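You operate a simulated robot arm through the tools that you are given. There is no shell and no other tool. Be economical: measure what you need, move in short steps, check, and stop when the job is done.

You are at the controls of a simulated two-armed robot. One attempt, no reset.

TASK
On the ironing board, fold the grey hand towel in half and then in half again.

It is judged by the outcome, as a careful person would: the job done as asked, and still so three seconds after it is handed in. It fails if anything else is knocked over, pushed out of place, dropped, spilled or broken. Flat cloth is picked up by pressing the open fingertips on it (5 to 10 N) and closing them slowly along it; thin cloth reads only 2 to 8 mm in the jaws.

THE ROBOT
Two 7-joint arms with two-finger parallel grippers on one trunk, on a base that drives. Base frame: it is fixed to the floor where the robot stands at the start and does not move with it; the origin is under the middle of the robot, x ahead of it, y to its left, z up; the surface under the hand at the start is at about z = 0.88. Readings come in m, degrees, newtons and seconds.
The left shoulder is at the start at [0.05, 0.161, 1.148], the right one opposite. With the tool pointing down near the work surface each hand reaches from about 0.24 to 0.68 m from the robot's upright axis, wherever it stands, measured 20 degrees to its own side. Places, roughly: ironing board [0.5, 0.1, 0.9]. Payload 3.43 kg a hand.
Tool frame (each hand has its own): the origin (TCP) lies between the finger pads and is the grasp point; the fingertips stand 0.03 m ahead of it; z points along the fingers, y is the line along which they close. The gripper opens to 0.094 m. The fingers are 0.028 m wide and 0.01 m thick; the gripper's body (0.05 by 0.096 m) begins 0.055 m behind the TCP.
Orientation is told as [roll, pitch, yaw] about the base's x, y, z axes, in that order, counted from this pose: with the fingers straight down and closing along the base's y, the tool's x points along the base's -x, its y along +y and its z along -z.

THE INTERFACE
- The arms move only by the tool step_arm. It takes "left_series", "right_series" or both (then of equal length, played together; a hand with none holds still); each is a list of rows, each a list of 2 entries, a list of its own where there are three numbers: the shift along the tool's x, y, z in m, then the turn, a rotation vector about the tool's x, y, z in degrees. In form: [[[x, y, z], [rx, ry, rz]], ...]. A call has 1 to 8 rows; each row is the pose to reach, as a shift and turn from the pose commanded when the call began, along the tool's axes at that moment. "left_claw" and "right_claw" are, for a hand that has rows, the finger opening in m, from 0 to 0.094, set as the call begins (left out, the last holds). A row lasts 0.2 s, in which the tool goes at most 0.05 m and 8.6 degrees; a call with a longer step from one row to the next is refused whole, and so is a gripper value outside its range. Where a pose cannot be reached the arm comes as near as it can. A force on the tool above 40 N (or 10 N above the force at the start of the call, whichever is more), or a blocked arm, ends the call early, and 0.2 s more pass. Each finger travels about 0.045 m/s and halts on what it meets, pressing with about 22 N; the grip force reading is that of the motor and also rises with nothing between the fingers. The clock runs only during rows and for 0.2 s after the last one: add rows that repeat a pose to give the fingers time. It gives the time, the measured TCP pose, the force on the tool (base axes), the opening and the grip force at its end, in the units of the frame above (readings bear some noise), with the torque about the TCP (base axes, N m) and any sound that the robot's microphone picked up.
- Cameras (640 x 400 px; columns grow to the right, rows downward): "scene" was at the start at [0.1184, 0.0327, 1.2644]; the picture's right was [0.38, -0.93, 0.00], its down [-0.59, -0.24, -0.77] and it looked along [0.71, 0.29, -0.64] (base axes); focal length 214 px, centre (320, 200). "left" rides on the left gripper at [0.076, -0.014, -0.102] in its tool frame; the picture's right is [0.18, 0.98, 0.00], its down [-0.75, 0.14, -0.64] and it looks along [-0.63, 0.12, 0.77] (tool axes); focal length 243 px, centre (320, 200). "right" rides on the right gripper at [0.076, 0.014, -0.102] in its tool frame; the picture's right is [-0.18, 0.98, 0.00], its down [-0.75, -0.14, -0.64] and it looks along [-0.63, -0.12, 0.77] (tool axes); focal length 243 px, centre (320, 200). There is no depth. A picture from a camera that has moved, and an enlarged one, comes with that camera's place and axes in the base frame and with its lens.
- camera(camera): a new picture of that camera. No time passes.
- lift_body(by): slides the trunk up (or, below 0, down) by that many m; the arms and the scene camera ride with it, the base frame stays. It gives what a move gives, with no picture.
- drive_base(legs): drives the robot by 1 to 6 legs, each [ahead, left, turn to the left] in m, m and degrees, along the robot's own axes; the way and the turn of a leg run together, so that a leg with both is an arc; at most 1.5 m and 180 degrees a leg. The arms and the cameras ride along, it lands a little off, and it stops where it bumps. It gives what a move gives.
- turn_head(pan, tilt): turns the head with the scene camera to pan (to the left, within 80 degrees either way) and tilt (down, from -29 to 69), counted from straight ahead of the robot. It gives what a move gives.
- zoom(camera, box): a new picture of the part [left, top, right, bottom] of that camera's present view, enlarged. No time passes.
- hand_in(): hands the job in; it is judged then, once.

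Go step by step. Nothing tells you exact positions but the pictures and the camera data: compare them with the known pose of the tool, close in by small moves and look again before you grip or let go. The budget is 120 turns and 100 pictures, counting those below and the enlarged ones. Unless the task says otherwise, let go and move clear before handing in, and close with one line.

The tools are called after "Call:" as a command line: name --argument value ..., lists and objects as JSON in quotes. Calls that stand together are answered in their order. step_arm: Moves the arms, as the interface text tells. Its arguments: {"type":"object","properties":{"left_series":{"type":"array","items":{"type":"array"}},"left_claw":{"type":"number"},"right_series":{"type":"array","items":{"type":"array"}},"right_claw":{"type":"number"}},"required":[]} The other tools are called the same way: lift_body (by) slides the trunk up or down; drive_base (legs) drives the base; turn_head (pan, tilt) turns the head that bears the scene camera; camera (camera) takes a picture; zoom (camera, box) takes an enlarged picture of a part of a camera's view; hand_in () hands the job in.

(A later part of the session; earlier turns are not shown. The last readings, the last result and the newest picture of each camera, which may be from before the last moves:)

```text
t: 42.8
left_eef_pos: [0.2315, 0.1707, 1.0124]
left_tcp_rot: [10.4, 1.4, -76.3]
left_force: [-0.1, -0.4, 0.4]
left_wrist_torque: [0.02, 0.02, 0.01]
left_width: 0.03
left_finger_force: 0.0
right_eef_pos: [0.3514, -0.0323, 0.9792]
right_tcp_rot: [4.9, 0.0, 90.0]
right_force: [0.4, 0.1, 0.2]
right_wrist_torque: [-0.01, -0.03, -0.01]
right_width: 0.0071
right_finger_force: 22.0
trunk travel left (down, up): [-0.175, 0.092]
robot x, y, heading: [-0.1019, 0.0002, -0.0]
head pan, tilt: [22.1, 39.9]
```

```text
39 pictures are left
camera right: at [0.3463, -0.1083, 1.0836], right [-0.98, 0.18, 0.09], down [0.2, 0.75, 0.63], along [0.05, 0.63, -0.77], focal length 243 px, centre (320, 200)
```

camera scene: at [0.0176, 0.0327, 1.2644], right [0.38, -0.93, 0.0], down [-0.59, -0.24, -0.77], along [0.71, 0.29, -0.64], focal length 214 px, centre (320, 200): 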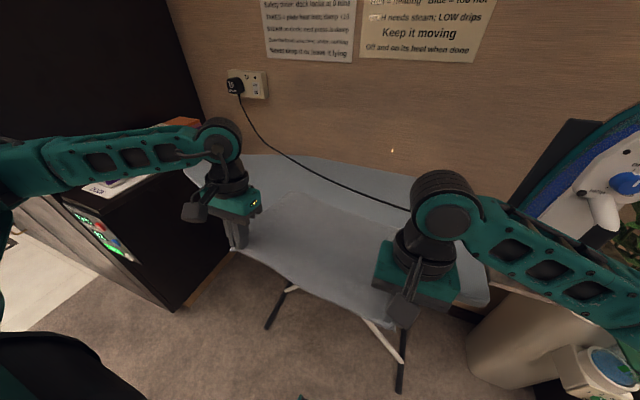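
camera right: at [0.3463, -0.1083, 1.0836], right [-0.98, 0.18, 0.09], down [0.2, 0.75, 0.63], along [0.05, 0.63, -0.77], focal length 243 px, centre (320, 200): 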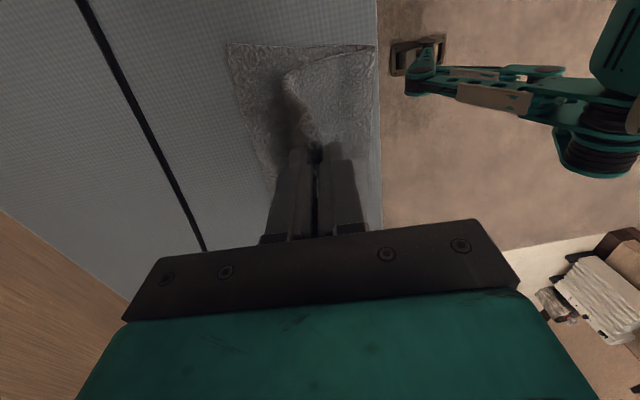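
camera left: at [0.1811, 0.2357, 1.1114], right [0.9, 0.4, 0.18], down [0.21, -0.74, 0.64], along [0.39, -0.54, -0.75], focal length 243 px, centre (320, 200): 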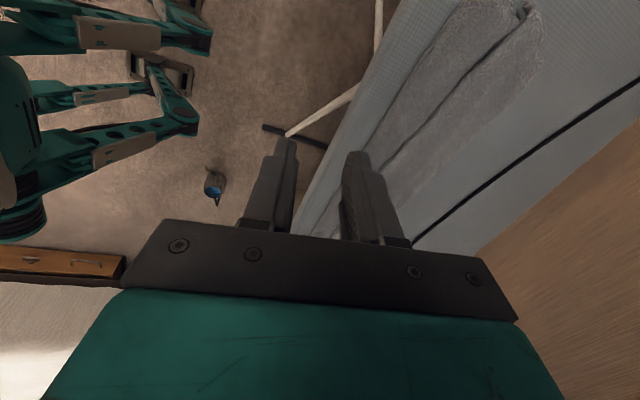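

The flap appears to lift by itself. I'm carrying its hem over to the far side and laying it beyond the lower edge, short of the cord.

Call:
step_arm --right_series '[[[0, -0.024, -0.012], [0, 0, 0]], [[0, -0.048, -0.024], [0, 0, 0]], [[0, -0.0896, -0.008], [0, 0, 0]], [[0, -0.112, 0.02], [0, 0, 0]], [[0, -0.112, 0.02], [0, 0, 0]]]'

Call:
camera --camera "right"

Call:
zoom --camera "scene" --box '[220, 130, 500, 305]'

```text
t: 44.0
left_eef_pos: [0.2308, 0.1705, 1.0127]
left_tcp_rot: [10.3, 1.4, -76.2]
left_force: [0.2, 0.7, -0.1]
left_wrist_torque: [-0.01, -0.01, -0.02]
left_width: 0.03
left_finger_force: 0.0
right_eef_pos: [0.4636, -0.0306, 0.9506]
right_tcp_rot: [4.9, 0.0, 90.1]
right_force: [0.8, 0.1, -0.9]
right_wrist_torque: [0.0, -0.06, -0.01]
right_width: 0.007
right_finger_force: 22.2
trunk travel left (down, up): [-0.175, 0.092]
robot x, y, heading: [-0.1018, 0.0016, 0.0]
head pan, tilt: [22.1, 39.9]
```

```text
38 pictures are left
camera right: at [0.4582, -0.1068, 1.054], right [-0.98, 0.18, 0.09], down [0.2, 0.75, 0.63], along [0.05, 0.63, -0.77], focal length 243 px, centre (320, 200)
```

right: 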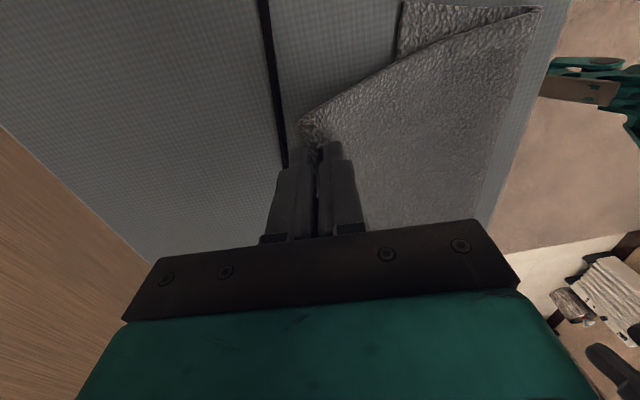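

```text
2.29 times, centred on (360, 218) of scene
camera zoom: at [0.0174, 0.0327, 1.2644], right [0.38, -0.93, 0.0], down [-0.59, -0.24, -0.77], along [0.71, 0.29, -0.64], focal length 490 px, centre (229, 160)
```

zoom: 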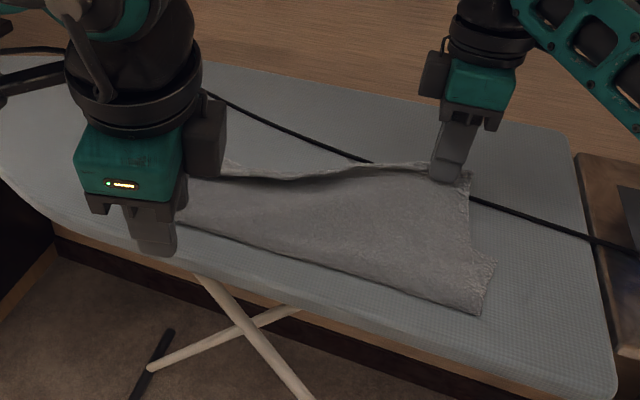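

That worked very well: a clean hem grip. I'll rest this corner at the far edge while still holding it, and turn the left hand to do likewise at its end.

Call:
step_arm --right_series '[[[0, 0.012, 0.01], [0, 0, 0]], [[0, 0.022, 0.018], [0, 0, 0]], [[0, 0.022, 0.018], [0, 0, 0]], [[0, 0.022, 0.018], [0, 0, 0]], [[0, 0.022, 0.018], [0, 0, 0]], [[0, 0.022, 0.018], [0, 0, 0]], [[0, 0.022, 0.018], [0, 0, 0]], [[0, 0.022, 0.018], [0, 0, 0]]]' --left_series '[[[0, 0, -0.02], [0, 0, -8.5]], [[0, 0, -0.04], [0, 0, -17]], [[0, 0, -0.05], [0, 0, -25.5]], [[0, 0, -0.05], [0, 0, -34]], [[0, 0, -0.05], [0, 0, -42.5]], [[0, 0, -0.05], [0, 0, -51]], [[0, 0, -0.05], [0, 0, -59.5]], [[0, 0, -0.05], [0, 0, -68]]]'

Call:
step_arm --left_series '[[[0, 0, 0], [0, 0, -8.5]], [[0, 0, 0], [0, 0, -17]], [[0, 0, 0], [0, 0, -25.5]], [[0, 0, 0], [0, 0, -34]], [[0, 0, 0], [0, 0, -42.5]], [[0, 0, 0], [0, 0, -51]], [[0, 0, 0], [0, 0, -59.5]], [[0, 0, 0], [0, 0, -68]]]'

```text
t: 45.8
left_eef_pos: [0.2218, 0.1656, 1.0615]
left_tcp_rot: [5.2, -9.1, -8.6]
left_force: [0.0, -0.6, 0.0]
left_wrist_torque: [0.02, -0.01, 0.0]
left_width: 0.0299
left_finger_force: 0.0
right_eef_pos: [0.4384, -0.0313, 0.9356]
right_tcp_rot: [5.1, 0.0, 90.0]
right_force: [0.8, 0.3, -0.5]
right_wrist_torque: [0.04, -0.01, -0.03]
right_width: 0.0074
right_finger_force: 22.3
trunk travel left (down, up): [-0.175, 0.092]
robot x, y, heading: [-0.1012, 0.0009, 0.1]
head pan, tilt: [22.1, 39.9]
```

```text
t: 47.6
left_eef_pos: [0.222, 0.1671, 1.0612]
left_tcp_rot: [-6.4, -8.2, 60.2]
left_force: [-0.1, 0.1, 0.1]
left_wrist_torque: [0.04, 0.01, -0.01]
left_width: 0.0299
left_finger_force: 0.0
right_eef_pos: [0.4389, -0.0326, 0.9359]
right_tcp_rot: [5.0, -0.1, 90.0]
right_force: [-1.0, 0.3, 1.0]
right_wrist_torque: [0.03, -0.04, -0.03]
right_width: 0.0073
right_finger_force: 22.3
trunk travel left (down, up): [-0.175, 0.092]
robot x, y, heading: [-0.098, -0.0054, 0.1]
head pan, tilt: [22.1, 39.9]
```

Call:
step_arm --left_series '[[[-0.038, -0.016, 0], [0, 0, -7.5]], [[-0.076, -0.032, 0], [0, 0, -15]], [[-0.114, -0.048, 0], [0, 0, -22.5]], [[-0.152, -0.063, 0], [0, 0, -30]], [[-0.152, -0.063, 0], [0, 0, -30]]]'

```text
t: 48.8
left_eef_pos: [0.3526, 0.2647, 1.0904]
left_tcp_rot: [-9.8, -3.9, 90.1]
left_force: [0.3, -0.8, 0.0]
left_wrist_torque: [-0.05, 0.03, -0.01]
left_width: 0.0298
left_finger_force: 0.0
right_eef_pos: [0.4387, -0.0321, 0.9358]
right_tcp_rot: [5.0, 0.0, 90.0]
right_force: [0.0, -0.5, 0.4]
right_wrist_torque: [-0.02, -0.03, -0.02]
right_width: 0.0071
right_finger_force: 22.3
trunk travel left (down, up): [-0.175, 0.092]
robot x, y, heading: [-0.101, -0.0009, -0.2]
head pan, tilt: [22.1, 39.9]
```

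Call:
step_arm --left_series '[[[0, 0, 0.03], [-7.4, 2, 0]], [[0, 0, 0.06], [-14.8, 3.9, 0]], [[0, 0, 0.07], [-14.8, 3.9, 0]]]'

Call:
camera --camera "left"

Call:
zoom --camera "scene" --box '[220, 130, 500, 305]'

```text
t: 49.6
left_eef_pos: [0.3625, 0.2697, 1.0252]
left_tcp_rot: [5.1, 0.0, 89.8]
left_force: [-0.7, -0.1, -0.5]
left_wrist_torque: [0.02, -0.02, -0.01]
left_width: 0.0299
left_finger_force: 0.1
right_eef_pos: [0.4394, -0.0322, 0.9356]
right_tcp_rot: [5.0, 0.0, 90.0]
right_force: [-0.5, 0.0, 0.0]
right_wrist_torque: [0.01, 0.0, -0.03]
right_width: 0.0072
right_finger_force: 22.1
trunk travel left (down, up): [-0.175, 0.092]
robot x, y, heading: [-0.1054, 0.0007, -0.1]
head pan, tilt: [22.1, 39.9]
```

```text
36 pictures are left
camera left: at [0.3865, 0.1944, 1.1237], right [-0.98, -0.18, 0.09], down [-0.08, 0.75, 0.65], along [-0.18, 0.63, -0.75], focal length 243 px, centre (320, 200)
```

left: 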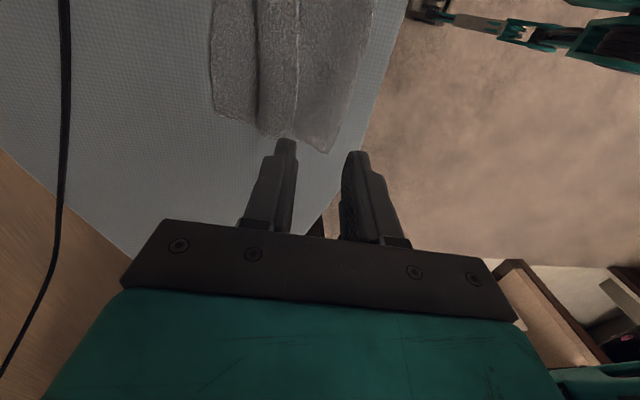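

```text
2.29 times, centred on (360, 218) of scene
camera zoom: at [0.0175, 0.0327, 1.2644], right [0.38, -0.93, 0.0], down [-0.59, -0.24, -0.77], along [0.71, 0.29, -0.64], focal length 490 px, centre (229, 160)
```

zoom: 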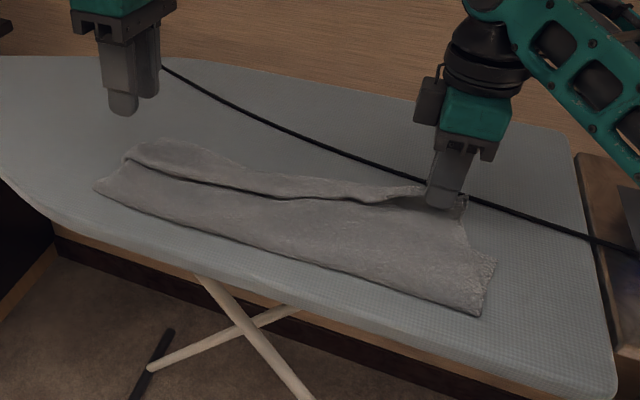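

The left hem lies at x≈0.376 and the fold stack is visible. I'm placing the left fingers across it.

Call:
step_arm --left_series '[[[0.003, -0.01, 0.03], [0, 0, 0]], [[0.006, -0.02, 0.06], [0, 0, 0]], [[0.01, -0.03, 0.082], [0, 0, 0]], [[0.01, -0.03, 0.0917], [0, 0, 0]], [[0.01, -0.03, 0.0917], [0, 0, 0]]]' --left_claw 0.023

Call:
camera --camera "left"

```text
t: 50.8
left_eef_pos: [0.3849, 0.2573, 0.9276]
left_tcp_rot: [5.2, 0.0, 90.0]
left_force: [0.6, 0.1, 0.4]
left_wrist_torque: [0.04, 0.0, 0.01]
left_width: 0.0229
left_finger_force: 0.0
right_eef_pos: [0.4381, -0.0319, 0.9361]
right_tcp_rot: [5.1, 0.1, 90.0]
right_force: [-0.5, 0.7, -0.1]
right_wrist_torque: [0.06, -0.04, -0.01]
right_width: 0.0071
right_finger_force: 21.8
trunk travel left (down, up): [-0.175, 0.092]
robot x, y, heading: [-0.0989, 0.0017, -0.2]
head pan, tilt: [22.1, 39.9]
```

```text
34 pictures are left
camera left: at [0.4081, 0.1822, 1.027], right [-0.98, -0.18, 0.09], down [-0.08, 0.75, 0.65], along [-0.18, 0.63, -0.75], focal length 243 px, centre (320, 200)
```

left: 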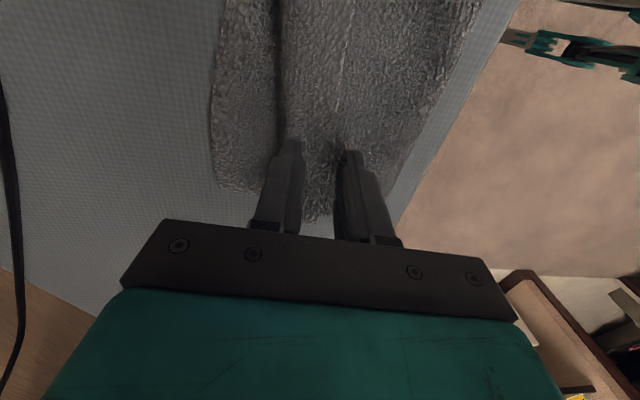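

Call:
step_arm --left_series '[[[0, 0, 0.002], [0, 0, 0]], [[0, 0, 0.005], [0, 0, 0]], [[0, 0, 0.005], [0, 0, 0]]]'

```text
t: 51.6
left_eef_pos: [0.3847, 0.2599, 0.9228]
left_tcp_rot: [5.2, 0.0, 89.8]
left_force: [0.1, -1.5, 1.7]
left_wrist_torque: [-0.05, 0.01, 0.0]
left_width: 0.0231
left_finger_force: 0.0
right_eef_pos: [0.439, -0.0318, 0.9359]
right_tcp_rot: [5.1, 0.0, 90.1]
right_force: [-0.1, 1.1, -0.1]
right_wrist_torque: [0.0, -0.07, -0.02]
right_width: 0.0075
right_finger_force: 21.7
trunk travel left (down, up): [-0.175, 0.092]
robot x, y, heading: [-0.0988, -0.0017, 0.1]
head pan, tilt: [22.1, 39.9]
```

Light contact. Pressing a touch more, closing in two stages, then lifting to check.

Call:
step_arm --left_series '[[[0, 0, 0.0018], [0, 0, 0]], [[0, 0, 0.0018], [0, 0, 0]], [[0, 0, 0.0018], [0, 0, 0]]]' --left_claw 0.014

Call:
step_arm --left_series '[[[0, 0, 0], [0, 0, 0]], [[0, 0, 0], [0, 0, 0]], [[0, 0, 0], [0, 0, 0]]]' --left_claw 0.0

Call:
step_arm --left_series '[[[0, 0, -0.02], [0, 0, 0]], [[0, 0, -0.045], [0, 0, 0]], [[0, 0, -0.06], [0, 0, 0]], [[0, 0, -0.06], [0, 0, 0]]]'

Call:
camera --camera "left"

Call:
zoom --camera "scene" --box '[220, 130, 500, 305]'

```text
t: 52.4
left_eef_pos: [0.3837, 0.2594, 0.9206]
left_tcp_rot: [5.1, 0.0, 89.9]
left_force: [1.1, -0.3, 2.5]
left_wrist_torque: [-0.02, -0.06, 0.01]
left_width: 0.015
left_finger_force: 0.4
right_eef_pos: [0.4386, -0.0325, 0.9364]
right_tcp_rot: [5.0, -0.1, 90.1]
right_force: [0.6, 0.0, 0.5]
right_wrist_torque: [0.03, -0.01, -0.03]
right_width: 0.0071
right_finger_force: 21.6
trunk travel left (down, up): [-0.175, 0.092]
robot x, y, heading: [-0.1005, 0.0018, -0.0]
head pan, tilt: [22.1, 39.9]
```

```text
t: 53.2
left_eef_pos: [0.3831, 0.2601, 0.9218]
left_tcp_rot: [5.0, 0.0, 89.9]
left_force: [1.9, -0.5, 2.2]
left_wrist_torque: [0.02, -0.04, -0.01]
left_width: 0.0035
left_finger_force: 22.0
right_eef_pos: [0.4385, -0.0321, 0.9353]
right_tcp_rot: [5.0, 0.0, 90.1]
right_force: [-1.0, -0.1, 0.2]
right_wrist_torque: [-0.02, -0.01, 0.03]
right_width: 0.0074
right_finger_force: 21.7
trunk travel left (down, up): [-0.175, 0.092]
robot x, y, heading: [-0.0991, 0.0014, -0.0]
head pan, tilt: [22.1, 39.9]
```

```text
t: 54.2
left_eef_pos: [0.3885, 0.2596, 0.9818]
left_tcp_rot: [5.1, -0.1, 89.9]
left_force: [-0.3, 0.1, 0.4]
left_wrist_torque: [-0.01, 0.02, -0.01]
left_width: 0.0035
left_finger_force: 21.4
right_eef_pos: [0.4382, -0.032, 0.9362]
right_tcp_rot: [5.0, 0.0, 90.0]
right_force: [0.6, -0.8, 0.6]
right_wrist_torque: [0.03, -0.01, -0.02]
right_width: 0.0073
right_finger_force: 22.0
trunk travel left (down, up): [-0.175, 0.092]
robot x, y, heading: [-0.1004, 0.0002, 0.1]
head pan, tilt: [22.1, 39.9]
```

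```text
33 pictures are left
camera left: at [0.4122, 0.1852, 1.081], right [-0.98, -0.18, 0.09], down [-0.08, 0.75, 0.65], along [-0.18, 0.63, -0.75], focal length 243 px, centre (320, 200)
```

left: 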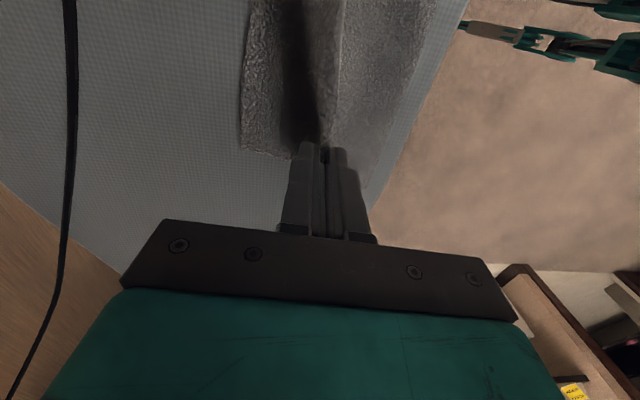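

```text
2.29 times, centred on (360, 218) of scene
camera zoom: at [0.0175, 0.0327, 1.2644], right [0.38, -0.93, 0.0], down [-0.59, -0.24, -0.77], along [0.71, 0.29, -0.64], focal length 490 px, centre (229, 160)
```

zoom: 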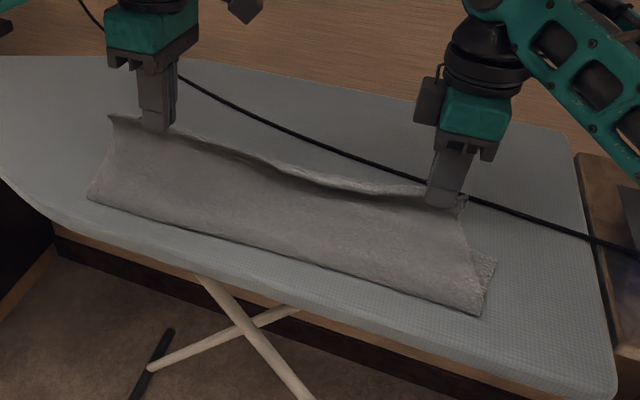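

Excellent: both hands now hold the hem cleanly. I'm peeling the top layer back towards me to reset the fold line, then will lay it over with the hem in its natural orientation.

Call:
step_arm --left_series '[[[0, 0, -0.005], [0, 0, 0]], [[0, 0.0209, -0.0083], [0, 0, 0]], [[0, 0.0509, -0.0057], [0, 0, 0]], [[0, 0.08, 0.007], [0, 0, 0]], [[0, 0.1041, 0.019], [0, 0, 0]], [[0, 0.1251, 0.038], [0, 0, 0]], [[0, 0.1251, 0.038], [0, 0, 0]]]' --right_series '[[[0, 0.003, -0.035], [0, 0, 0]], [[0, 0.044, -0.0415], [0, 0, 0]], [[0, 0.0889, -0.0376], [0, 0, 0]], [[0, 0.1335, -0.0287], [0, 0, 0]], [[0, 0.1726, -0.0152], [0, 0, 0]], [[0, 0.2017, -0.0026], [0, 0, 0]], [[0, 0.2017, -0.0026], [0, 0, 0]]]'

Call:
zoom --camera "scene" --box '[220, 130, 500, 305]'

```text
t: 55.8
left_eef_pos: [0.262, 0.26, 0.9556]
left_tcp_rot: [5.1, 0.0, 90.0]
left_force: [-0.3, -0.4, -0.5]
left_wrist_torque: [-0.02, 0.01, -0.03]
left_width: 0.0038
left_finger_force: 22.5
right_eef_pos: [0.2353, -0.0306, 0.9561]
right_tcp_rot: [5.0, -0.1, 90.0]
right_force: [-0.2, 0.3, 0.2]
right_wrist_torque: [-0.02, -0.07, 0.01]
right_width: 0.0073
right_finger_force: 21.5
trunk travel left (down, up): [-0.175, 0.092]
robot x, y, heading: [-0.1011, -0.0022, 0.1]
head pan, tilt: [22.1, 39.9]
```

```text
2.29 times, centred on (360, 218) of scene
camera zoom: at [0.0175, 0.0327, 1.2644], right [0.38, -0.93, 0.0], down [-0.59, -0.24, -0.77], along [0.71, 0.29, -0.64], focal length 490 px, centre (229, 160)
```

zoom: 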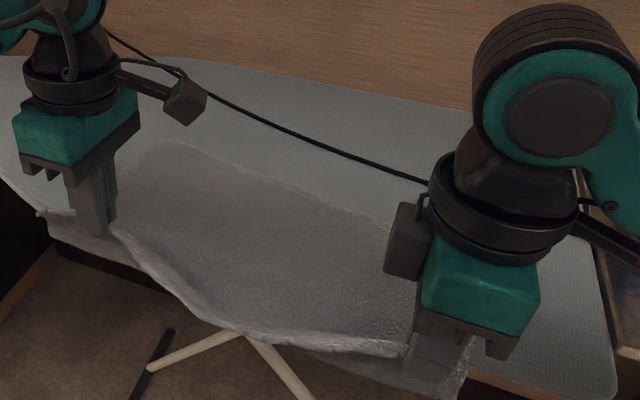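

Call:
step_arm --left_series '[[[0, 0.0187, 0.0167], [0, 0, 0]], [[0, 0.0187, 0.0167], [0, 0, 0]]]' --right_series '[[[0, 0.0187, 0.0167], [0, 0, 0]], [[0, 0.0187, 0.0167], [0, 0, 0]]]'

Call:
step_arm --left_series '[[[0, -0.018, -0.022], [0, 0, 0]], [[0, -0.052, -0.04], [0, 0, 0]], [[0, -0.0915, -0.048], [0, 0, 0]], [[0, -0.1315, -0.052], [0, 0, 0]], [[0, -0.1674, -0.045], [0, 0, 0]], [[0, -0.1937, -0.032], [0, 0, 0]], [[0, -0.1937, -0.032], [0, 0, 0]]]' --right_series '[[[0, -0.018, -0.022], [0, 0, 0]], [[0, -0.052, -0.04], [0, 0, 0]], [[0, -0.0915, -0.048], [0, 0, 0]], [[0, -0.1315, -0.052], [0, 0, 0]], [[0, -0.1674, -0.045], [0, 0, 0]], [[0, -0.1937, -0.032], [0, 0, 0]], [[0, -0.1937, -0.032], [0, 0, 0]]]'

Call:
zoom --camera "scene" --box '[220, 130, 500, 305]'

Call:
camera --camera "right"

```text
t: 56.4
left_eef_pos: [0.2399, 0.2588, 0.9405]
left_tcp_rot: [5.1, 0.0, 89.8]
left_force: [0.1, 0.6, 0.0]
left_wrist_torque: [0.03, 0.04, -0.01]
left_width: 0.0038
left_finger_force: 22.1
right_eef_pos: [0.2155, -0.0306, 0.941]
right_tcp_rot: [5.0, 0.1, 90.1]
right_force: [0.0, -1.1, 0.2]
right_wrist_torque: [0.0, -0.08, 0.0]
right_width: 0.0074
right_finger_force: 21.8
trunk travel left (down, up): [-0.175, 0.092]
robot x, y, heading: [-0.102, -0.0014, 0.0]
head pan, tilt: [22.1, 39.9]
```

```text
t: 58.0
left_eef_pos: [0.4367, 0.2607, 0.9523]
left_tcp_rot: [5.2, 0.0, 89.8]
left_force: [-0.2, -1.4, 0.0]
left_wrist_torque: [0.0, -0.04, 0.01]
left_width: 0.0039
left_finger_force: 21.7
right_eef_pos: [0.4143, -0.0303, 0.9564]
right_tcp_rot: [5.1, 0.0, 90.1]
right_force: [0.1, -0.2, 0.2]
right_wrist_torque: [0.02, -0.03, 0.0]
right_width: 0.0072
right_finger_force: 21.6
trunk travel left (down, up): [-0.175, 0.092]
robot x, y, heading: [-0.1019, -0.0026, 0.1]
head pan, tilt: [22.1, 39.9]
```

```text
2.29 times, centred on (360, 218) of scene
camera zoom: at [0.0173, 0.0327, 1.2644], right [0.38, -0.93, 0.0], down [-0.59, -0.24, -0.77], along [0.71, 0.29, -0.64], focal length 490 px, centre (229, 160)
```

zoom: 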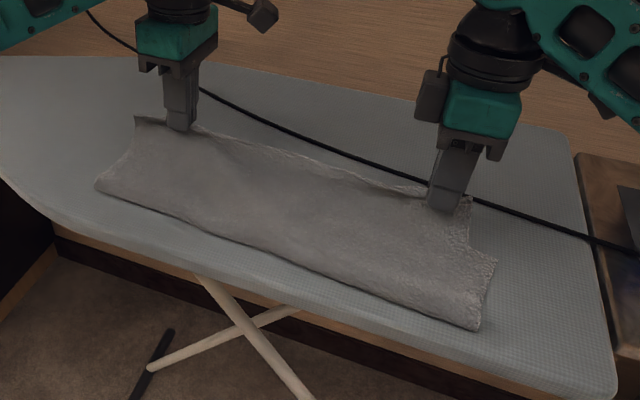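

```text
29 pictures are left
camera right: at [0.408, -0.1068, 1.0596], right [-0.98, 0.18, 0.09], down [0.2, 0.75, 0.63], along [0.05, 0.63, -0.77], focal length 243 px, centre (320, 200)
```

right: 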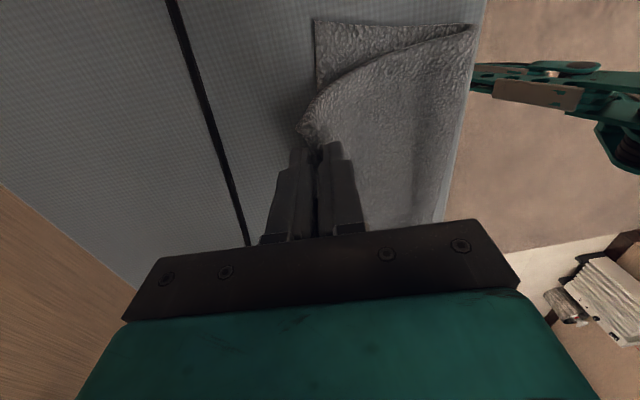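

This looks right: the hem lies naturally over the far edge. I'm spreading the corners slightly outward and laying it down.

Call:
step_arm --left_series '[[[-0.006, 0, 0.005], [0, 0, 0]], [[-0.012, -0.001, 0.015], [0, 0, 0]], [[-0.012, -0.0025, 0.026], [0, 0, 0]], [[-0.012, -0.0025, 0.026], [0, 0, 0]]]' --right_series '[[[0.015, 0, 0.005], [0, 0, 0]], [[0.03, -0.001, 0.015], [0, 0, 0]], [[0.03, -0.0025, 0.03], [0, 0, 0]], [[0.03, -0.0025, 0.03], [0, 0, 0]]]'

Call:
zoom --camera "scene" --box '[220, 130, 500, 305]'

```text
t: 59.0
left_eef_pos: [0.4365, 0.2697, 0.9273]
left_tcp_rot: [5.1, 0.2, 89.6]
left_force: [-1.9, -21.5, -0.1]
left_wrist_torque: [-0.68, 0.02, 0.04]
left_width: 0.0036
left_finger_force: 22.4
right_eef_pos: [0.4127, -0.0601, 0.9252]
right_tcp_rot: [4.9, -0.2, 90.2]
right_force: [2.4, 22.3, -0.7]
right_wrist_torque: [0.58, -0.09, -0.04]
right_width: 0.0042
right_finger_force: 22.2
trunk travel left (down, up): [-0.175, 0.092]
robot x, y, heading: [-0.1006, -0.0027, -0.1]
head pan, tilt: [22.1, 39.9]
```

```text
2.29 times, centred on (360, 218) of scene
camera zoom: at [0.0175, 0.0327, 1.2644], right [0.38, -0.93, 0.0], down [-0.59, -0.24, -0.77], along [0.71, 0.29, -0.64], focal length 490 px, centre (229, 160)
```

zoom: 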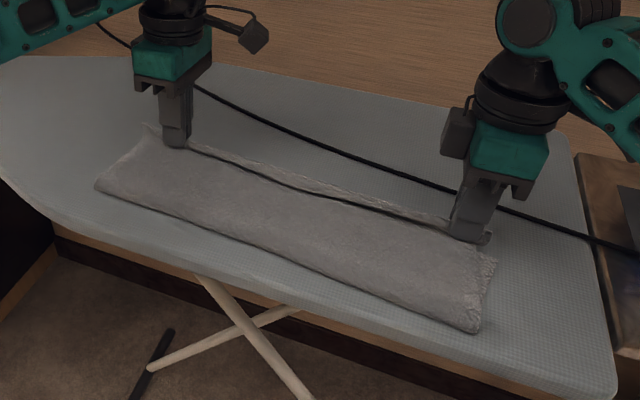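

Slightly too taut, so I'm easing inward and forward a little, then releasing and rising.

Call:
step_arm --left_series '[[[0.007, -0.003, 0], [0, 0, 0]], [[0.009, -0.006, 0], [0, 0, 0]], [[0.009, -0.006, 0], [0, 0, 0]]]' --right_series '[[[-0.007, -0.003, 0], [0, 0, 0]], [[-0.009, -0.006, 0], [0, 0, 0]], [[-0.009, -0.006, 0], [0, 0, 0]]]'

Call:
step_arm --left_series '[[[0, 0, 0], [0, 0, 0]], [[0, 0, 0], [0, 0, 0]], [[0, 0, -0.03], [0, 0, 0]], [[0, 0, -0.07], [0, 0, 0]], [[0, 0, -0.11], [0, 0, 0]], [[0, 0.02, -0.13], [0, 0, 0]]]' --right_series '[[[0, 0, 0], [0, 0, 0]], [[0, 0, 0], [0, 0, 0]], [[0, 0, -0.03], [0, 0, 0]], [[0, 0, -0.07], [0, 0, 0]], [[0, 0, -0.11], [0, 0, 0]], [[0, 0.02, -0.13], [0, 0, 0]]]' --left_claw 0.02 --right_claw 0.02

Call:
zoom --camera "scene" --box '[240, 155, 460, 293]'

Call:
camera --camera "right"

```text
t: 59.8
left_eef_pos: [0.4431, 0.2631, 0.9265]
left_tcp_rot: [5.1, -0.2, 89.9]
left_force: [-0.9, -6.8, 0.6]
left_wrist_torque: [-0.21, 0.0, -0.01]
left_width: 0.0038
left_finger_force: 22.3
right_eef_pos: [0.4198, -0.055, 0.9237]
right_tcp_rot: [5.0, 0.1, 89.9]
right_force: [0.5, 6.0, 0.3]
right_wrist_torque: [0.18, 0.03, -0.02]
right_width: 0.0043
right_finger_force: 22.2
trunk travel left (down, up): [-0.175, 0.092]
robot x, y, heading: [-0.0998, 0.0024, 0.0]
head pan, tilt: [22.1, 39.9]
```

```text
t: 61.2
left_eef_pos: [0.4348, 0.2622, 1.0578]
left_tcp_rot: [5.1, 0.1, 89.9]
left_force: [-0.2, -0.5, -0.7]
left_wrist_torque: [0.02, -0.01, -0.01]
left_width: 0.02
left_finger_force: 0.1
right_eef_pos: [0.4091, -0.0536, 1.0576]
right_tcp_rot: [5.0, 0.0, 89.9]
right_force: [0.6, 0.1, 0.6]
right_wrist_torque: [0.02, 0.0, 0.03]
right_width: 0.0201
right_finger_force: 0.0
trunk travel left (down, up): [-0.175, 0.092]
robot x, y, heading: [-0.1006, -0.0021, -0.0]
head pan, tilt: [22.1, 39.9]
```

```text
2.90 times, centred on (350, 224) of scene
camera zoom: at [0.0168, 0.0327, 1.2645], right [0.38, -0.93, 0.0], down [-0.59, -0.24, -0.77], along [0.71, 0.29, -0.64], focal length 622 px, centre (233, 130)
```

zoom: 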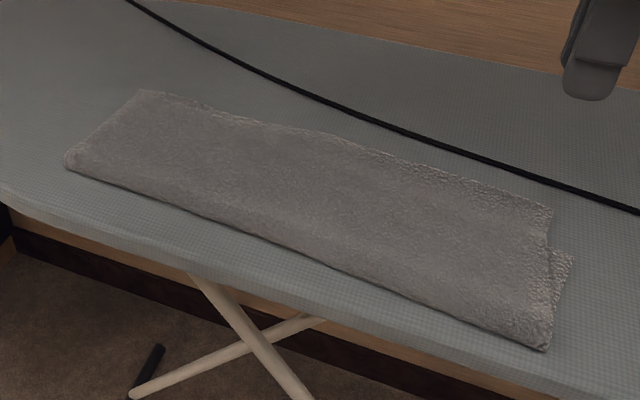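

```text
26 pictures are left
camera right: at [0.404, -0.1291, 1.1612], right [-0.98, 0.18, 0.09], down [0.2, 0.75, 0.63], along [0.05, 0.63, -0.77], focal length 243 px, centre (320, 200)
```

right: 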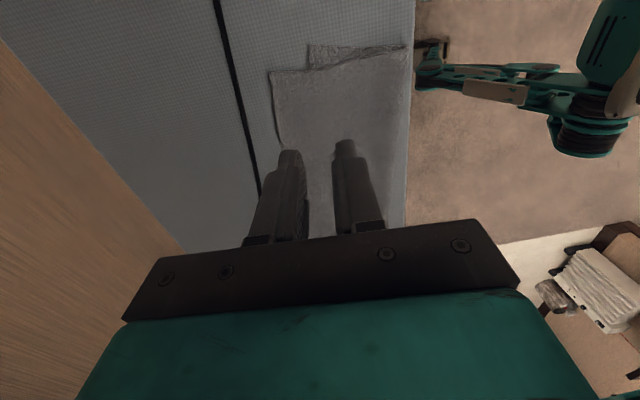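

The first fold is good: a neat doubled strip, x≈0.30–0.45, y≈−0.08 to 0.32. Next, the second fold: the left hand takes the left end and lays it over the right end. I'm parking the right hand and turning the left hand back.

Call:
step_arm --right_series '[[[0, 0.03, -0.03], [0, 0, 0]], [[0, 0.07, -0.05], [0, 0, 0]], [[0, 0.11, -0.06], [0, 0, 0]], [[0, 0.15, -0.06], [0, 0, 0]], [[0.04, 0.17, -0.06], [0, 0, 0]], [[0.08, 0.18, -0.06], [0, 0, 0]], [[0.1, 0.18, -0.06], [0, 0, 0]], [[0.1, 0.18, -0.06], [0, 0, 0]]]' --left_series '[[[0, 0, 0], [0, 0, 8.5]], [[0, 0, 0], [0, 0, 17]], [[0, 0, 0], [0, 0, 25.5]], [[0, 0, 0], [0, 0, 34]], [[0, 0, 0], [0, 0, 42.5]], [[0, 0, 0], [0, 0, 51]], [[0, 0, 0], [0, 0, 59.5]], [[0, 0, 0], [0, 0, 68]]]' --left_claw 0.032

Call:
step_arm --left_series '[[[0, 0, 0], [0, 0, 8]], [[0, 0, 0], [0, 0, 16]], [[0, 0, 0], [0, 0, 22]]]'

```text
t: 63.0
left_eef_pos: [0.4356, 0.2637, 1.0585]
left_tcp_rot: [2.0, 4.7, 21.7]
left_force: [-0.4, 0.3, -0.6]
left_wrist_torque: [-0.02, -0.03, 0.0]
left_width: 0.0322
left_finger_force: 0.1
right_eef_pos: [0.2366, -0.1521, 1.1289]
right_tcp_rot: [5.0, 0.0, 90.1]
right_force: [0.4, 0.3, 0.6]
right_wrist_torque: [-0.02, 0.03, -0.03]
right_width: 0.0197
right_finger_force: 0.1
trunk travel left (down, up): [-0.175, 0.092]
robot x, y, heading: [-0.1055, 0.0008, -0.0]
head pan, tilt: [22.1, 39.9]
```

```text
t: 63.8
left_eef_pos: [0.435, 0.2639, 1.0587]
left_tcp_rot: [0.0, 5.1, -0.3]
left_force: [0.5, 0.2, -0.5]
left_wrist_torque: [-0.02, 0.02, 0.0]
left_width: 0.0319
left_finger_force: 0.0
right_eef_pos: [0.2371, -0.1541, 1.1298]
right_tcp_rot: [5.0, 0.0, 89.9]
right_force: [0.2, -0.1, -0.1]
right_wrist_torque: [-0.01, -0.01, -0.03]
right_width: 0.02
right_finger_force: 0.0
trunk travel left (down, up): [-0.175, 0.092]
robot x, y, heading: [-0.1015, 0.0009, -0.1]
head pan, tilt: [22.1, 39.9]
```

Call:
step_arm --left_series '[[[0.008, 0.015, 0.033], [2, -2, 0]], [[0.017, 0.03, 0.066], [4, -4, 0]], [[0.026, 0.046, 0.1], [6, -5, 0]], [[0.026, 0.046, 0.1], [6, -5, 0]]]'

Call:
camera --camera "left"

```text
t: 64.8
left_eef_pos: [0.402, 0.3096, 0.9629]
left_tcp_rot: [-5.9, 0.1, 0.0]
left_force: [0.2, -0.2, 0.2]
left_wrist_torque: [-0.01, -0.01, 0.01]
left_width: 0.032
left_finger_force: 0.0
right_eef_pos: [0.2366, -0.1546, 1.13]
right_tcp_rot: [5.0, 0.1, 90.0]
right_force: [-0.1, -0.2, -0.4]
right_wrist_torque: [0.03, -0.04, -0.02]
right_width: 0.0199
right_finger_force: 0.1
trunk travel left (down, up): [-0.175, 0.092]
robot x, y, heading: [-0.0985, -0.0047, -0.1]
head pan, tilt: [22.1, 39.9]
```

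```text
25 pictures are left
camera left: at [0.3255, 0.3064, 1.0641], right [-0.19, 0.98, -0.1], down [0.75, 0.21, 0.62], along [0.63, 0.04, -0.78], focal length 243 px, centre (320, 200)
```

left: 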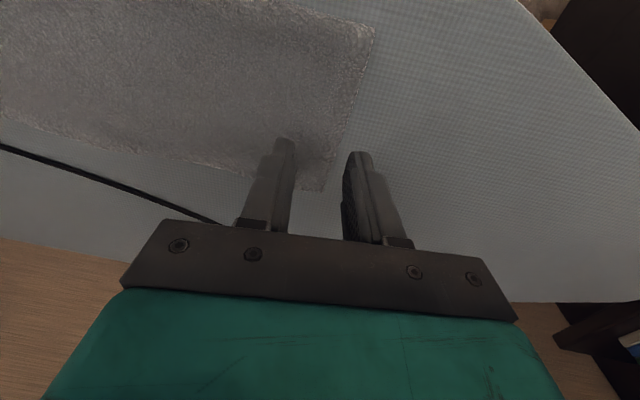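

The left end edge is at y≈0.318, between the fingers. Descending.

Call:
step_arm --left_series '[[[0.004, 0.001, 0.015], [0, 0, 0]], [[0.004, 0.001, 0.03], [0, 0, 0]], [[0.004, 0.001, 0.04], [0, 0, 0]], [[0.004, 0.001, 0.043], [0, 0, 0]], [[0.004, 0.001, 0.043], [0, 0, 0]]]'

```text
t: 66.0
left_eef_pos: [0.3962, 0.3053, 0.9179]
left_tcp_rot: [-6.1, 0.1, 0.1]
left_force: [-0.2, -0.2, -0.2]
left_wrist_torque: [0.01, 0.01, 0.03]
left_width: 0.0318
left_finger_force: 0.1
right_eef_pos: [0.2369, -0.1538, 1.1293]
right_tcp_rot: [5.0, 0.0, 90.0]
right_force: [-0.2, -0.1, -0.1]
right_wrist_torque: [0.01, -0.02, 0.0]
right_width: 0.0199
right_finger_force: 0.0
trunk travel left (down, up): [-0.175, 0.092]
robot x, y, heading: [-0.0991, 0.0016, 0.1]
head pan, tilt: [22.1, 39.9]
```

Call:
step_arm --left_series '[[[0, 0.001, 0.002], [0, 0, 0]], [[0, 0.001, 0.004], [0, 0, 0]], [[0, 0.001, 0.004], [0, 0, 0]]]'

Call:
camera --camera "left"

```text
t: 66.8
left_eef_pos: [0.3965, 0.3051, 0.9153]
left_tcp_rot: [-6.0, 0.0, 0.1]
left_force: [1.3, 0.3, 5.8]
left_wrist_torque: [0.0, 0.0, 0.02]
left_width: 0.0315
left_finger_force: 0.0
right_eef_pos: [0.2365, -0.1535, 1.1283]
right_tcp_rot: [5.0, 0.0, 90.0]
right_force: [0.0, -0.3, -0.2]
right_wrist_torque: [-0.01, -0.02, -0.01]
right_width: 0.0197
right_finger_force: 0.0
trunk travel left (down, up): [-0.175, 0.092]
robot x, y, heading: [-0.1013, -0.0022, 0.0]
head pan, tilt: [22.1, 39.9]
```

```text
24 pictures are left
camera left: at [0.3211, 0.3021, 1.0168], right [-0.19, 0.98, -0.1], down [0.75, 0.21, 0.62], along [0.63, 0.04, -0.77], focal length 243 px, centre (320, 200)
```

left: 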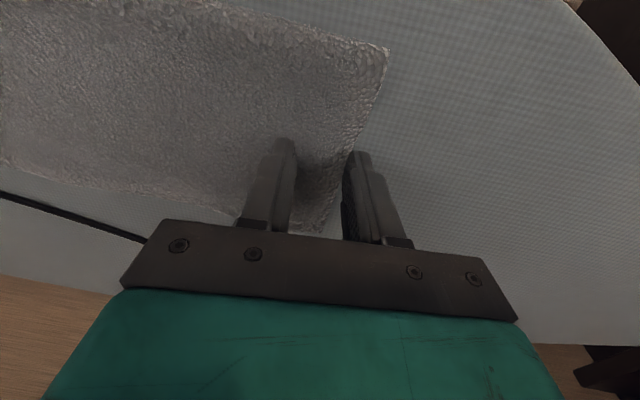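

Good contact with the edge between the fingers. Closing in stages.

Call:
step_arm --left_series '[[[0, 0, 0.001], [0, 0, 0]], [[0, 0, 0.001], [0, 0, 0]]]' --left_claw 0.02

Call:
step_arm --left_series '[[[0, 0, 0], [0, 0, 0]], [[0, 0, 0], [0, 0, 0]], [[0, 0, 0], [0, 0, 0]], [[0, 0, 0], [0, 0, 0]]]' --left_claw 0.0

Call:
step_arm --left_series '[[[0, -0.003, -0.02], [0, 0, 0]], [[0, -0.01, -0.04], [0, 0, 0]], [[0, -0.01, -0.04], [0, 0, 0]]]'

Call:
camera --camera "left"

```text
t: 67.4
left_eef_pos: [0.3959, 0.3053, 0.9138]
left_tcp_rot: [-6.0, -0.1, 0.1]
left_force: [1.3, 0.6, 6.6]
left_wrist_torque: [-0.05, -0.02, 0.01]
left_width: 0.0203
left_finger_force: 0.6
right_eef_pos: [0.2368, -0.1541, 1.1298]
right_tcp_rot: [5.1, 0.0, 90.0]
right_force: [0.3, 0.1, 0.1]
right_wrist_torque: [0.02, 0.01, 0.01]
right_width: 0.0201
right_finger_force: 0.0
trunk travel left (down, up): [-0.175, 0.092]
robot x, y, heading: [-0.1015, 0.0029, -0.1]
head pan, tilt: [22.1, 39.9]
```

```text
t: 68.4
left_eef_pos: [0.3969, 0.304, 0.9148]
left_tcp_rot: [-6.0, 0.0, 0.1]
left_force: [0.0, -7.0, 10.2]
left_wrist_torque: [-0.32, 0.05, 0.03]
left_width: 0.0084
left_finger_force: 22.3
right_eef_pos: [0.2357, -0.1543, 1.1297]
right_tcp_rot: [5.0, -0.1, 90.0]
right_force: [-0.3, 0.2, 0.3]
right_wrist_torque: [0.0, 0.03, -0.01]
right_width: 0.02
right_finger_force: 0.1
trunk travel left (down, up): [-0.175, 0.092]
robot x, y, heading: [-0.102, -0.0026, 0.2]
head pan, tilt: [22.1, 39.9]
```

```text
t: 69.2
left_eef_pos: [0.3957, 0.3001, 0.9547]
left_tcp_rot: [-5.8, 0.2, 0.1]
left_force: [0.2, 0.7, -0.9]
left_wrist_torque: [-0.01, 0.01, 0.0]
left_width: 0.0079
left_finger_force: 22.4
right_eef_pos: [0.2364, -0.1534, 1.1281]
right_tcp_rot: [5.0, 0.0, 90.0]
right_force: [0.4, 0.3, 0.6]
right_wrist_torque: [-0.02, 0.01, -0.02]
right_width: 0.0201
right_finger_force: 0.1
trunk travel left (down, up): [-0.175, 0.092]
robot x, y, heading: [-0.1023, -0.002, 0.2]
head pan, tilt: [22.1, 39.9]
```

```text
23 pictures are left
camera left: at [0.3204, 0.2967, 1.0562], right [-0.19, 0.98, -0.1], down [0.75, 0.21, 0.62], along [0.63, 0.04, -0.78], focal length 243 px, centre (320, 200)
```

left: 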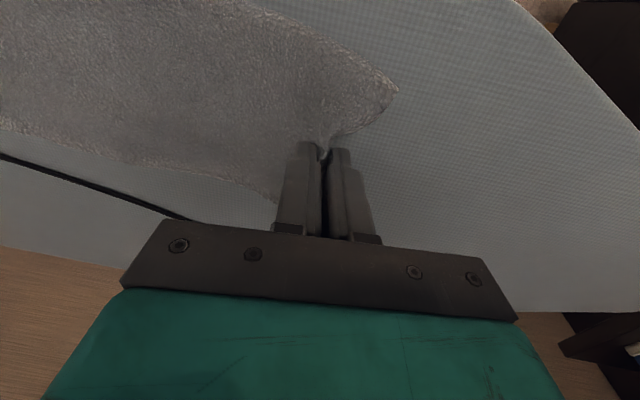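

Held firmly. Swinging the left end over towards the right end in a low arc.

Call:
step_arm --left_series '[[[0.002, -0.043, -0.0257], [0, 0, 0]], [[0.005, -0.0853, -0.0464], [0, 0, 0]], [[0.008, -0.1322, -0.0616], [0, 0, 0]], [[0.011, -0.178, -0.0669], [0, 0, 0]], [[0.014, -0.2228, -0.0622], [0, 0, 0]], [[0.016, -0.2665, -0.0476], [0, 0, 0]], [[0.018, -0.3037, -0.0186], [0, 0, 0]], [[0.018, -0.3037, -0.0186], [0, 0, 0]]]'

Call:
zoom --camera "scene" --box '[220, 130, 500, 305]'

Call:
camera --camera "left"

```text
refused: row 1 steps farther than a row can; nothing moved
```

```text
2.29 times, centred on (360, 218) of scene
camera zoom: at [0.0174, 0.0327, 1.2644], right [0.38, -0.93, 0.0], down [-0.59, -0.24, -0.77], along [0.71, 0.29, -0.64], focal length 490 px, centre (229, 160)
```

zoom: 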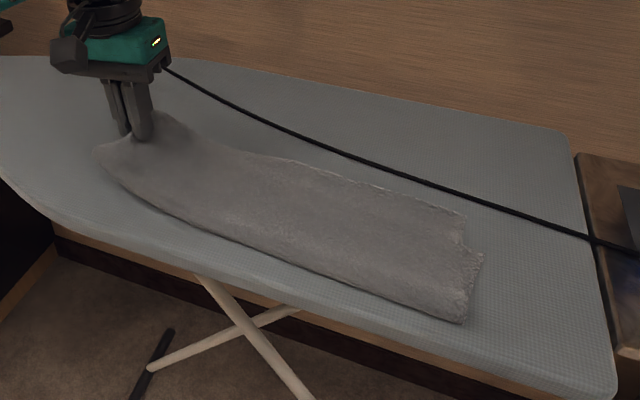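

```text
21 pictures are left
camera left: at [0.3204, 0.2967, 1.0562], right [-0.19, 0.98, -0.1], down [0.75, 0.21, 0.62], along [0.63, 0.04, -0.78], focal length 243 px, centre (320, 200)
```

left: 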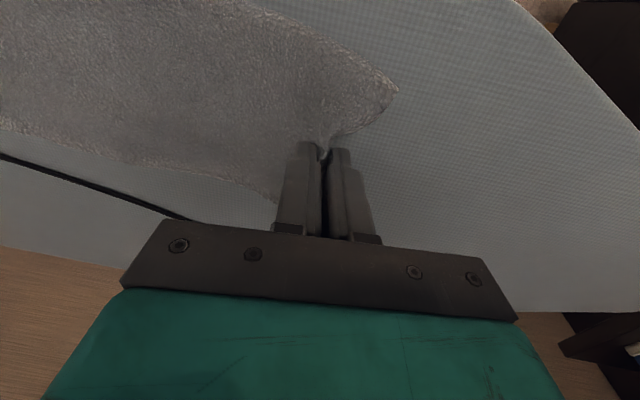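

The first row was a hair too long. Both layers are coming up, so I'm resending with shorter steps.

Call:
step_arm --left_series '[[[0.002, -0.036, -0.022], [0, 0, 0]], [[0.005, -0.078, -0.044], [0, 0, 0]], [[0.008, -0.123, -0.06], [0, 0, 0]], [[0.011, -0.169, -0.0669], [0, 0, 0]], [[0.014, -0.2148, -0.0625], [0, 0, 0]], [[0.016, -0.26, -0.05], [0, 0, 0]], [[0.018, -0.299, -0.022], [0, 0, 0]], [[0.018, -0.299, -0.022], [0, 0, 0]]]'

Call:
zoom --camera "scene" --box '[220, 130, 500, 305]'

Call:
camera --camera "left"

```text
t: 71.0
left_eef_pos: [0.378, 0.0077, 1.0069]
left_tcp_rot: [-6.1, 0.1, 0.2]
left_force: [-0.1, 0.7, -0.1]
left_wrist_torque: [-0.03, 0.01, -0.01]
left_width: 0.0074
left_finger_force: 22.2
right_eef_pos: [0.2367, -0.1538, 1.128]
right_tcp_rot: [5.0, 0.0, 90.0]
right_force: [-0.6, -1.0, -0.4]
right_wrist_torque: [-0.01, -0.01, 0.02]
right_width: 0.0201
right_finger_force: 0.1
trunk travel left (down, up): [-0.175, 0.092]
robot x, y, heading: [-0.0994, 0.0026, -0.1]
head pan, tilt: [22.1, 39.9]
```

```text
2.29 times, centred on (360, 218) of scene
camera zoom: at [0.0174, 0.0329, 1.2644], right [0.38, -0.93, 0.0], down [-0.59, -0.24, -0.77], along [0.71, 0.29, -0.64], focal length 490 px, centre (229, 160)
```

zoom: 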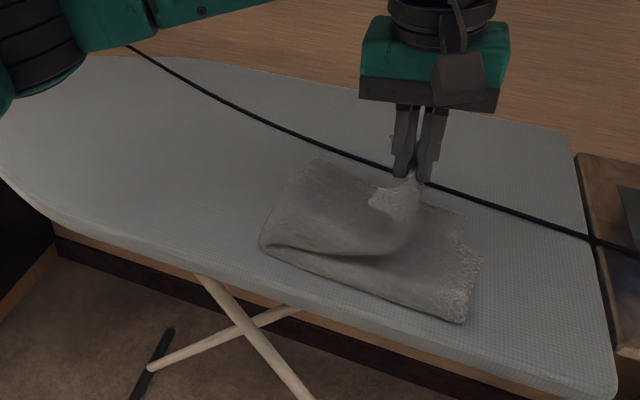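

```text
19 pictures are left
camera left: at [0.3017, 0.0044, 1.1086], right [-0.19, 0.98, -0.1], down [0.75, 0.21, 0.62], along [0.63, 0.04, -0.78], focal length 243 px, centre (320, 200)
```

left: 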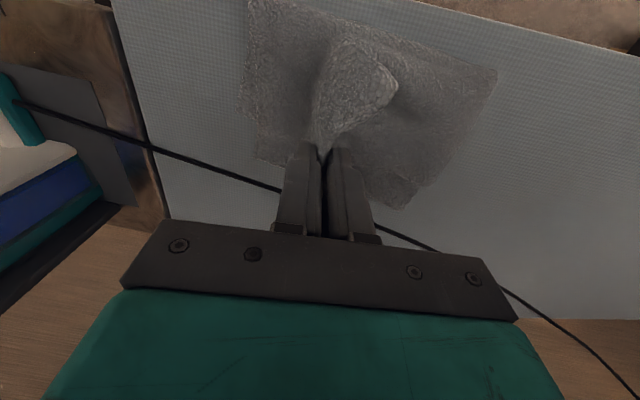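

It's swinging over nicely. I'm carrying on to the right end and lowering.

Call:
step_arm --left_series '[[[0, -0.0382, 0.0191], [0, 0, 0]], [[0, -0.07, 0.045], [0, 0, 0]], [[0, -0.068, 0.0752], [0, 0, 0]], [[0, -0.068, 0.0752], [0, 0, 0]]]'

Call:
zoom --camera "scene" --box '[220, 130, 500, 305]'

Call:
camera --camera "left"

```text
t: 72.0
left_eef_pos: [0.3766, -0.0677, 0.936]
left_tcp_rot: [-6.1, 0.1, 0.2]
left_force: [0.2, -0.3, 0.8]
left_wrist_torque: [0.02, 0.05, 0.03]
left_width: 0.0073
left_finger_force: 21.7
right_eef_pos: [0.2363, -0.1538, 1.1287]
right_tcp_rot: [5.0, 0.0, 90.1]
right_force: [0.3, 0.1, -0.6]
right_wrist_torque: [0.0, -0.01, 0.01]
right_width: 0.0202
right_finger_force: 0.0
trunk travel left (down, up): [-0.175, 0.092]
robot x, y, heading: [-0.0994, -0.0026, -0.2]
head pan, tilt: [22.1, 39.9]
```

```text
2.29 times, centred on (360, 218) of scene
camera zoom: at [0.0174, 0.0327, 1.2644], right [0.38, -0.93, 0.0], down [-0.59, -0.24, -0.77], along [0.71, 0.29, -0.64], focal length 490 px, centre (229, 160)
```

zoom: 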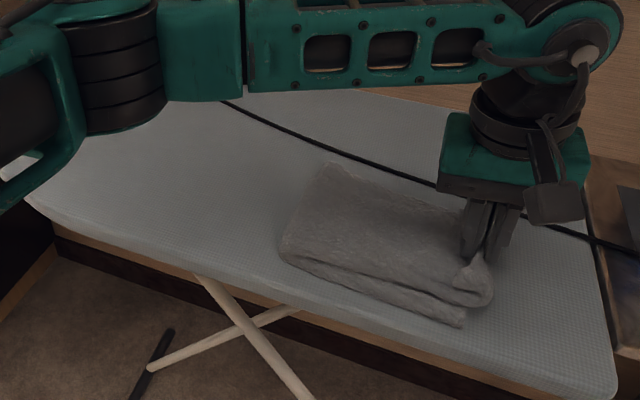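

```text
17 pictures are left
camera left: at [0.3002, -0.0714, 1.038], right [-0.19, 0.98, -0.1], down [0.75, 0.21, 0.62], along [0.63, 0.04, -0.78], focal length 243 px, centre (320, 200)
```

left: 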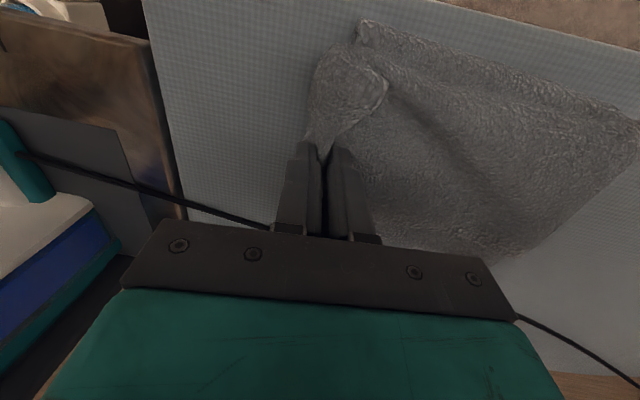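

It has landed a bit past the right end. I'm backing up 2 cm, lowering, releasing and rising straight up.

Call:
step_arm --left_series '[[[0, 0.012, 0], [0, 0, 0]], [[0, 0.0207, 0.004], [0, 0, 0]], [[0, 0.0207, 0.006], [0, 0, 0]]]'

Call:
step_arm --left_series '[[[0, 0, 0], [0, 0, 0]], [[0, 0, 0], [0, 0, 0]], [[0, 0, 0], [0, 0, 0]], [[0, 0, -0.03], [0, 0, 0]], [[0, 0, -0.07], [0, 0, 0]], [[0, 0, -0.11], [0, 0, 0]], [[0, 0.04, -0.13], [0, 0, 0]], [[0, 0.08, -0.13], [0, 0, 0]]]' --left_claw 0.03

Call:
zoom --camera "scene" --box '[260, 165, 460, 290]'

Call:
camera --camera "left"

```text
t: 72.8
left_eef_pos: [0.3784, -0.0503, 0.9309]
left_tcp_rot: [-6.0, 0.1, 0.2]
left_force: [-0.9, 0.0, 0.7]
left_wrist_torque: [-0.03, 0.04, 0.02]
left_width: 0.0074
left_finger_force: 21.6
right_eef_pos: [0.2367, -0.1531, 1.1294]
right_tcp_rot: [4.9, 0.0, 90.0]
right_force: [0.8, -0.3, 0.4]
right_wrist_torque: [0.0, -0.01, 0.04]
right_width: 0.0201
right_finger_force: 0.0
trunk travel left (down, up): [-0.175, 0.092]
robot x, y, heading: [-0.1005, -0.0043, -0.2]
head pan, tilt: [22.1, 39.9]
```

```text
t: 74.6
left_eef_pos: [0.3784, 0.0433, 1.0524]
left_tcp_rot: [-5.9, 0.1, 0.2]
left_force: [0.2, -0.4, 0.1]
left_wrist_torque: [-0.02, 0.03, 0.01]
left_width: 0.0299
left_finger_force: 0.1
right_eef_pos: [0.2372, -0.1524, 1.1307]
right_tcp_rot: [4.9, 0.0, 90.0]
right_force: [0.1, -0.3, 0.5]
right_wrist_torque: [0.01, 0.0, 0.03]
right_width: 0.0199
right_finger_force: 0.1
trunk travel left (down, up): [-0.175, 0.092]
robot x, y, heading: [-0.1011, -0.002, -0.0]
head pan, tilt: [22.1, 39.9]
```

```text
3.20 times, centred on (360, 228) of scene
camera zoom: at [0.0175, 0.0333, 1.2644], right [0.38, -0.93, 0.0], down [-0.59, -0.24, -0.77], along [0.71, 0.29, -0.64], focal length 686 px, centre (192, 112)
```

zoom: 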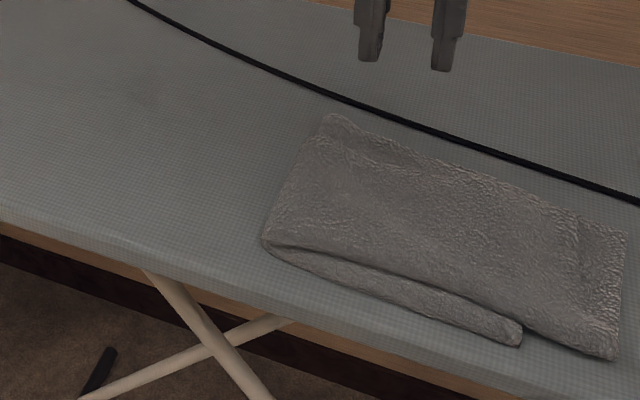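

```text
15 pictures are left
camera left: at [0.3026, 0.0403, 1.154], right [-0.19, 0.98, -0.1], down [0.75, 0.21, 0.62], along [0.63, 0.04, -0.78], focal length 243 px, centre (320, 200)
```

left: 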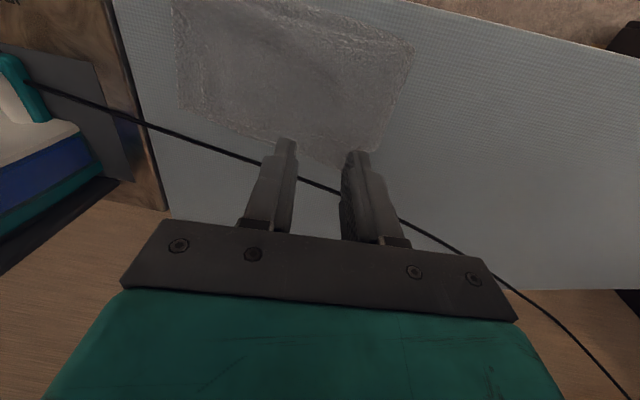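

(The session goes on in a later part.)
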